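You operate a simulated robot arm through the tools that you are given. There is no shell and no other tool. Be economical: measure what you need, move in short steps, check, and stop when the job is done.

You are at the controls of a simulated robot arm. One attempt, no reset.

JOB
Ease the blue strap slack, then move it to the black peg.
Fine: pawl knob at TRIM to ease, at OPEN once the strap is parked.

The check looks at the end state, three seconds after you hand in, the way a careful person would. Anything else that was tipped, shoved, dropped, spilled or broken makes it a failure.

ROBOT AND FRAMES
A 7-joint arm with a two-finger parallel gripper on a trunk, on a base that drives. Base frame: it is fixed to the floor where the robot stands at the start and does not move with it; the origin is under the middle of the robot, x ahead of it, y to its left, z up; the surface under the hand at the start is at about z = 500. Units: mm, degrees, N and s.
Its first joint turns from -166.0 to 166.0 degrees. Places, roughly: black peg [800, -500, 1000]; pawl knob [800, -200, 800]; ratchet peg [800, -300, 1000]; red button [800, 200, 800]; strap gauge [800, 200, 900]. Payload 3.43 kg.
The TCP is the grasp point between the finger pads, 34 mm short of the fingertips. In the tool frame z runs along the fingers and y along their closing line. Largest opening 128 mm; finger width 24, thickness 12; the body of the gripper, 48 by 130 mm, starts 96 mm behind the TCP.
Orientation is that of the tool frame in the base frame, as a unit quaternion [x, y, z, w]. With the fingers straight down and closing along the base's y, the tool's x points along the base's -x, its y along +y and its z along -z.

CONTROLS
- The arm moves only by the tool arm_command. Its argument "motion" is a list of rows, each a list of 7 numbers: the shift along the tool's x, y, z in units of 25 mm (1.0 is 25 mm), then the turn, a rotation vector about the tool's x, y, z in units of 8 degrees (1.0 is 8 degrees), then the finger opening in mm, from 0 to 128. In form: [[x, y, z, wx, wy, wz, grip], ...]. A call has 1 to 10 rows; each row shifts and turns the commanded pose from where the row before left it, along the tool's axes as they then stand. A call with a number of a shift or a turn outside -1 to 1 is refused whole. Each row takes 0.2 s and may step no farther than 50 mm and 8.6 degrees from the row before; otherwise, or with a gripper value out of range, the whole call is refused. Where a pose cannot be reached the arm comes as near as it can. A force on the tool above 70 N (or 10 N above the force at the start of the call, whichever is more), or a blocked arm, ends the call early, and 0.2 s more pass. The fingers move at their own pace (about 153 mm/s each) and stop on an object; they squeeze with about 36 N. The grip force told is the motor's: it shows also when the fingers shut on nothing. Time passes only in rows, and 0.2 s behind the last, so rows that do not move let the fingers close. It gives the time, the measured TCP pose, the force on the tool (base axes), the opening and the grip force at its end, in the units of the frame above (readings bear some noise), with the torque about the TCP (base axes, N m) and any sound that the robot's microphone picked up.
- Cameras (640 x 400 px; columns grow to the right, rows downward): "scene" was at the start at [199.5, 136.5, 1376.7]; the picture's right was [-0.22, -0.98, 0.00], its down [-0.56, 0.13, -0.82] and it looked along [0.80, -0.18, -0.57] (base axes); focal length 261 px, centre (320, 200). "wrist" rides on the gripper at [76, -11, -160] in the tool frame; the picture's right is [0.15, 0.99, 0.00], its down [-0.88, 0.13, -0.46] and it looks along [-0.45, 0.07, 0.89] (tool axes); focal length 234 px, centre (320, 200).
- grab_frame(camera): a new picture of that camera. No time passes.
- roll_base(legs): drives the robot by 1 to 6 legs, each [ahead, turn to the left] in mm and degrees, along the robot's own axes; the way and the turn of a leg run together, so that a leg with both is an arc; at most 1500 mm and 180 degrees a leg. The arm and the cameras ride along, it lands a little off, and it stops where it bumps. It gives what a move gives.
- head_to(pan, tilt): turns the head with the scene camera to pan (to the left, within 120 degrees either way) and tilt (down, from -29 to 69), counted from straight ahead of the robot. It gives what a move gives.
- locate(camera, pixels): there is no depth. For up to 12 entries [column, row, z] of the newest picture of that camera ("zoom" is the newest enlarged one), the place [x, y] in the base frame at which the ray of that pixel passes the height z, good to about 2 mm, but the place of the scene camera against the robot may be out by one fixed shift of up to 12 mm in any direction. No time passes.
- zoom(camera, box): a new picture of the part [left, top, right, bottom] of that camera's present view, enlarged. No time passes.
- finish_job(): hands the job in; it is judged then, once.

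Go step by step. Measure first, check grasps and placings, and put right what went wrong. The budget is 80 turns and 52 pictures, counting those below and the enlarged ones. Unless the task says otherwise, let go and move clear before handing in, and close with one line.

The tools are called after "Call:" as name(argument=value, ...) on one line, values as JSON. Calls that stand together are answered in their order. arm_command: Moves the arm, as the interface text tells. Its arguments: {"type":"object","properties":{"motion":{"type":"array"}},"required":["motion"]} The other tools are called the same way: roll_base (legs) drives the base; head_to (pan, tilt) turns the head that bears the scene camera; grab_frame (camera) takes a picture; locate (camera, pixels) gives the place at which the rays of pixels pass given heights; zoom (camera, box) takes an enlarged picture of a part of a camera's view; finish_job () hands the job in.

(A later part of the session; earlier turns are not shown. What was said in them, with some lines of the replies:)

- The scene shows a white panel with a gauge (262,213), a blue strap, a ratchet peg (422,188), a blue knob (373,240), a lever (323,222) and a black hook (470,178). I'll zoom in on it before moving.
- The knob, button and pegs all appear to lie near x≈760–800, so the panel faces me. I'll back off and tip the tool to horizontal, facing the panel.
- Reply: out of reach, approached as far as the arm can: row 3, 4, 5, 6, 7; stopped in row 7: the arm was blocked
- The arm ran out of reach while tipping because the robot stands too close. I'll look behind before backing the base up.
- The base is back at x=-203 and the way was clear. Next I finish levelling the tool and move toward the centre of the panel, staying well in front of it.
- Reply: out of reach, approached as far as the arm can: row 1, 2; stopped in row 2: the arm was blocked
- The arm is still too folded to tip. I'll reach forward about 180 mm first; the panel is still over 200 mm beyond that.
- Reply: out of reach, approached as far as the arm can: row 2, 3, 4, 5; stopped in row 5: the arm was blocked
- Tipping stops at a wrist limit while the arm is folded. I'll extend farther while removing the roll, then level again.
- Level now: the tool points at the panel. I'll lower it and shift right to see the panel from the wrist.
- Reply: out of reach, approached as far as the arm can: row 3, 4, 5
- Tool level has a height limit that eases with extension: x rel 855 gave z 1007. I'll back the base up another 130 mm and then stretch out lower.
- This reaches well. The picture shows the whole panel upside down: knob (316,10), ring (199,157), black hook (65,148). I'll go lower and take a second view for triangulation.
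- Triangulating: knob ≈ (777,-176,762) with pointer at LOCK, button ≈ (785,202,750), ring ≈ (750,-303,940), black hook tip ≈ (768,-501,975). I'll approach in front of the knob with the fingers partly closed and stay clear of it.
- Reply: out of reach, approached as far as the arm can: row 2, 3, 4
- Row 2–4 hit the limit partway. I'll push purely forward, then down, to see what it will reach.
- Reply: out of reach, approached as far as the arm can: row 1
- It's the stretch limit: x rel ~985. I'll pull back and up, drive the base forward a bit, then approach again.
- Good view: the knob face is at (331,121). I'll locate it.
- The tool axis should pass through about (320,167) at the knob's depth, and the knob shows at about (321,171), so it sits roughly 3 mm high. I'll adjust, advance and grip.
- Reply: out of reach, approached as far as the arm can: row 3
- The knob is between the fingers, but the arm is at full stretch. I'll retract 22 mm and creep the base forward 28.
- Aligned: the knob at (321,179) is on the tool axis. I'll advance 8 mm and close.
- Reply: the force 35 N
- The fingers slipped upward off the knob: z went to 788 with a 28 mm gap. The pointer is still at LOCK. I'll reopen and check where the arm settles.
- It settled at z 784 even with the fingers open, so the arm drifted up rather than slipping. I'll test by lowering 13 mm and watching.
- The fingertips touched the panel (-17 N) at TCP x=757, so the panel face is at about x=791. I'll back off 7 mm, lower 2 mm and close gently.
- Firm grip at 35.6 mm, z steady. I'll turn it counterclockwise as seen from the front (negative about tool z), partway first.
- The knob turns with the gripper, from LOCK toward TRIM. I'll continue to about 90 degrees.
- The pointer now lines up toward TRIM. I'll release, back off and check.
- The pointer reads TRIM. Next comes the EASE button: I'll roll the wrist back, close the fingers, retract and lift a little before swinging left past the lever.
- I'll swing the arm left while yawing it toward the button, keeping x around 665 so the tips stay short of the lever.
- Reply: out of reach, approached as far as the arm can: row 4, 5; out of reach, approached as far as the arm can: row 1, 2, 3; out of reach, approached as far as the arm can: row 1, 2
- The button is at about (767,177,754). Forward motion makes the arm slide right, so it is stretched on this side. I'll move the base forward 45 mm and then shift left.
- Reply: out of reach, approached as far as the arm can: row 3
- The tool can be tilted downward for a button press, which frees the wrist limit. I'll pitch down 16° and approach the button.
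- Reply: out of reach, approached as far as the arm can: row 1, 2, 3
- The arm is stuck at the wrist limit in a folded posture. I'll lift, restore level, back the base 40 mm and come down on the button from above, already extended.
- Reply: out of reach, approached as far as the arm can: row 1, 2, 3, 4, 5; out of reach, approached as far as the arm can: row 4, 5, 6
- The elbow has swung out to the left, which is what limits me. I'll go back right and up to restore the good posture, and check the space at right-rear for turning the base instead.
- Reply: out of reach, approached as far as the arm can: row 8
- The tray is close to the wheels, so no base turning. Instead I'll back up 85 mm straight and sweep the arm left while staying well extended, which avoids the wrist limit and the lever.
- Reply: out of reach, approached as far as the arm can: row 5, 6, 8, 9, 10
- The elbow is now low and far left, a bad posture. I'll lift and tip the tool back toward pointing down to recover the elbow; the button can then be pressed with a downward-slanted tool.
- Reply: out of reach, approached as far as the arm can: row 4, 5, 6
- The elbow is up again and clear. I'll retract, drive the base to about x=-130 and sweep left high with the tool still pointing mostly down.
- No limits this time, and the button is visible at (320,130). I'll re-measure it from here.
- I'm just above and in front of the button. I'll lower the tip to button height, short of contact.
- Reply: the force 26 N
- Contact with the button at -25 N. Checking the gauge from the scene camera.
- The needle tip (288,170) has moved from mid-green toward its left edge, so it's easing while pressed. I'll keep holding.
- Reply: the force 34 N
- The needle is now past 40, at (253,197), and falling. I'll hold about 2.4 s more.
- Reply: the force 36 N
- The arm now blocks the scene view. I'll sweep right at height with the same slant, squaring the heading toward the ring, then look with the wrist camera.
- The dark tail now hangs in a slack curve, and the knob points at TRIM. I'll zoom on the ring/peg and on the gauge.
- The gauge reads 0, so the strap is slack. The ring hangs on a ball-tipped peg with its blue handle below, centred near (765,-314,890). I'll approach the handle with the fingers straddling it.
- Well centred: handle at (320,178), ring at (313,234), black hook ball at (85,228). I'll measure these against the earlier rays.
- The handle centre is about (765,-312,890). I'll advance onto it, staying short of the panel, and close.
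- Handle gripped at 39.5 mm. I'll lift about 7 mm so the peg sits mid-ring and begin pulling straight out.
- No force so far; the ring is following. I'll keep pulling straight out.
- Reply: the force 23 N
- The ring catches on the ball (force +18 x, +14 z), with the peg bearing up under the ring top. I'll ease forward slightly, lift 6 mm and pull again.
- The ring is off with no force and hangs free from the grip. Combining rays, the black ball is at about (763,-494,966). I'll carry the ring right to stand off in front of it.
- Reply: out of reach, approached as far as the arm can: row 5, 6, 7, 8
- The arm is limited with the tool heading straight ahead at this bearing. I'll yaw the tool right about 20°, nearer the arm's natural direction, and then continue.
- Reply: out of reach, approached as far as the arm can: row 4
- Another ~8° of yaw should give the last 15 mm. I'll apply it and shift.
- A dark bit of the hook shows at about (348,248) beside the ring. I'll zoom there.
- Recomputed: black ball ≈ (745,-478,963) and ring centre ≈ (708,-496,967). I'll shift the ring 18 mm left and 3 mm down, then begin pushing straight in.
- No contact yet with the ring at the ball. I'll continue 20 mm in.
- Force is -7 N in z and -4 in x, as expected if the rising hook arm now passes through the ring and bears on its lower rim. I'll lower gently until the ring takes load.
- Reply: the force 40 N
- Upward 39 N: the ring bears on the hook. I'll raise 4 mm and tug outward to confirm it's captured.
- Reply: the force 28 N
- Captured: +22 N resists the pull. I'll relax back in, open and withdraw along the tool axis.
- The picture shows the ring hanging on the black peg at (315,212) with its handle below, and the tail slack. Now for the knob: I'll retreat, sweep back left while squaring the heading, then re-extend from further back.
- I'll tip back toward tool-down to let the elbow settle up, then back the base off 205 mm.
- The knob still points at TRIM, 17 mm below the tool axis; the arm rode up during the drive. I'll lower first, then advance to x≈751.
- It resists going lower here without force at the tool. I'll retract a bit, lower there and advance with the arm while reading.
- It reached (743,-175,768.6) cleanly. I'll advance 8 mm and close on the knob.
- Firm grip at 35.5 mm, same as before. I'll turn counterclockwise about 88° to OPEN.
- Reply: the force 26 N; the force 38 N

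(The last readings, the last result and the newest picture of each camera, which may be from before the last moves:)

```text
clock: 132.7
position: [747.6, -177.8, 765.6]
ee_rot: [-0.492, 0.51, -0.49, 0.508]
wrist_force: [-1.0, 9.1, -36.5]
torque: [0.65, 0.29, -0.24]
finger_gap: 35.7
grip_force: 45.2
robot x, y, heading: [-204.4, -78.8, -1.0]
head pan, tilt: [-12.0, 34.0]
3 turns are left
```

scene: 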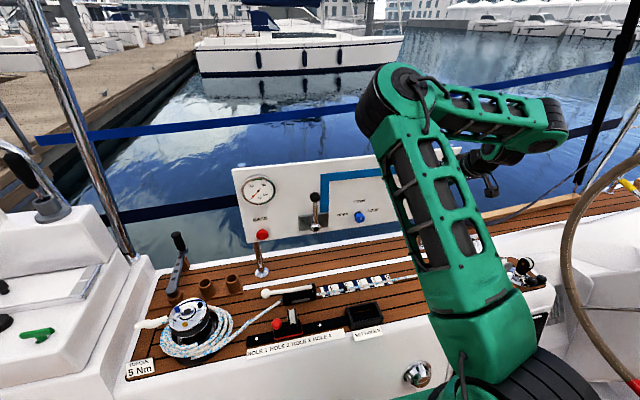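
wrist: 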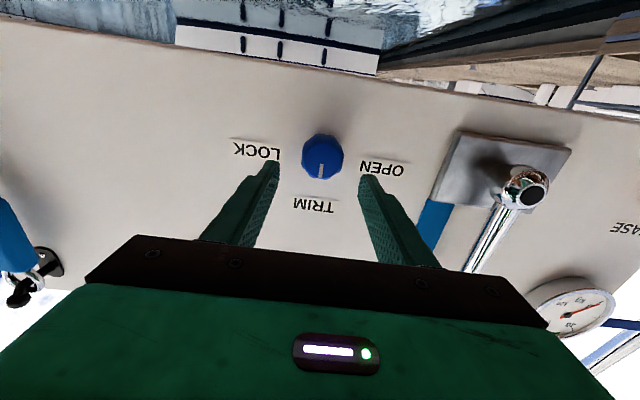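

Turned about 88° with the grip holding. I'll release, back off and use the last picture to check the pointer.

Call:
arm_command(motion=[[0, 0, 0, 0, 0, 0, 50], [0, 0, 0, 0, 0, 0, 75], [0, 0, -0.4, 0, 0, 0, 75], [0, 0, -0.8, 0, 0, 0, 75], [0, 0, -0.6, 0, 0, 0, 75], [0, 0, 0, 0, 0, 0, 75]])

Call:
grab_frame(camera="wrist")

```text
clock: 134.1
position: [704.6, -177.9, 767.4]
ee_rot: [-0.49, 0.508, -0.491, 0.511]
wrist_force: [1.0, -0.2, 0.1]
torque: [0.0, 0.01, 0.0]
finger_gap: 75.0
grip_force: 0.1
robot x, y, heading: [-203.8, -73.7, -0.8]
head pan, tilt: [-12.0, 34.0]
```

```text
0 pictures are left
2 turns are left
```

wrist: 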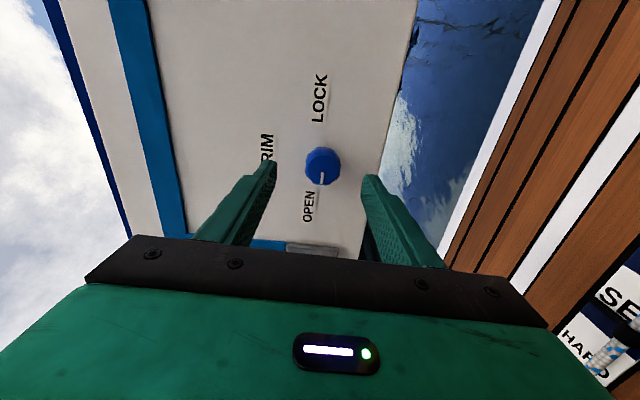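

The pointer mark (321,178) now faces OPEN, and the gripper is clear of the knob and holding nothing. Handing in.

Call:
finish_job()

```text
The job is handed in.
```

The job is handed in: the strap was eased until the gauge read 0, its ring hangs on the black peg, and the pawl knob points at OPEN.
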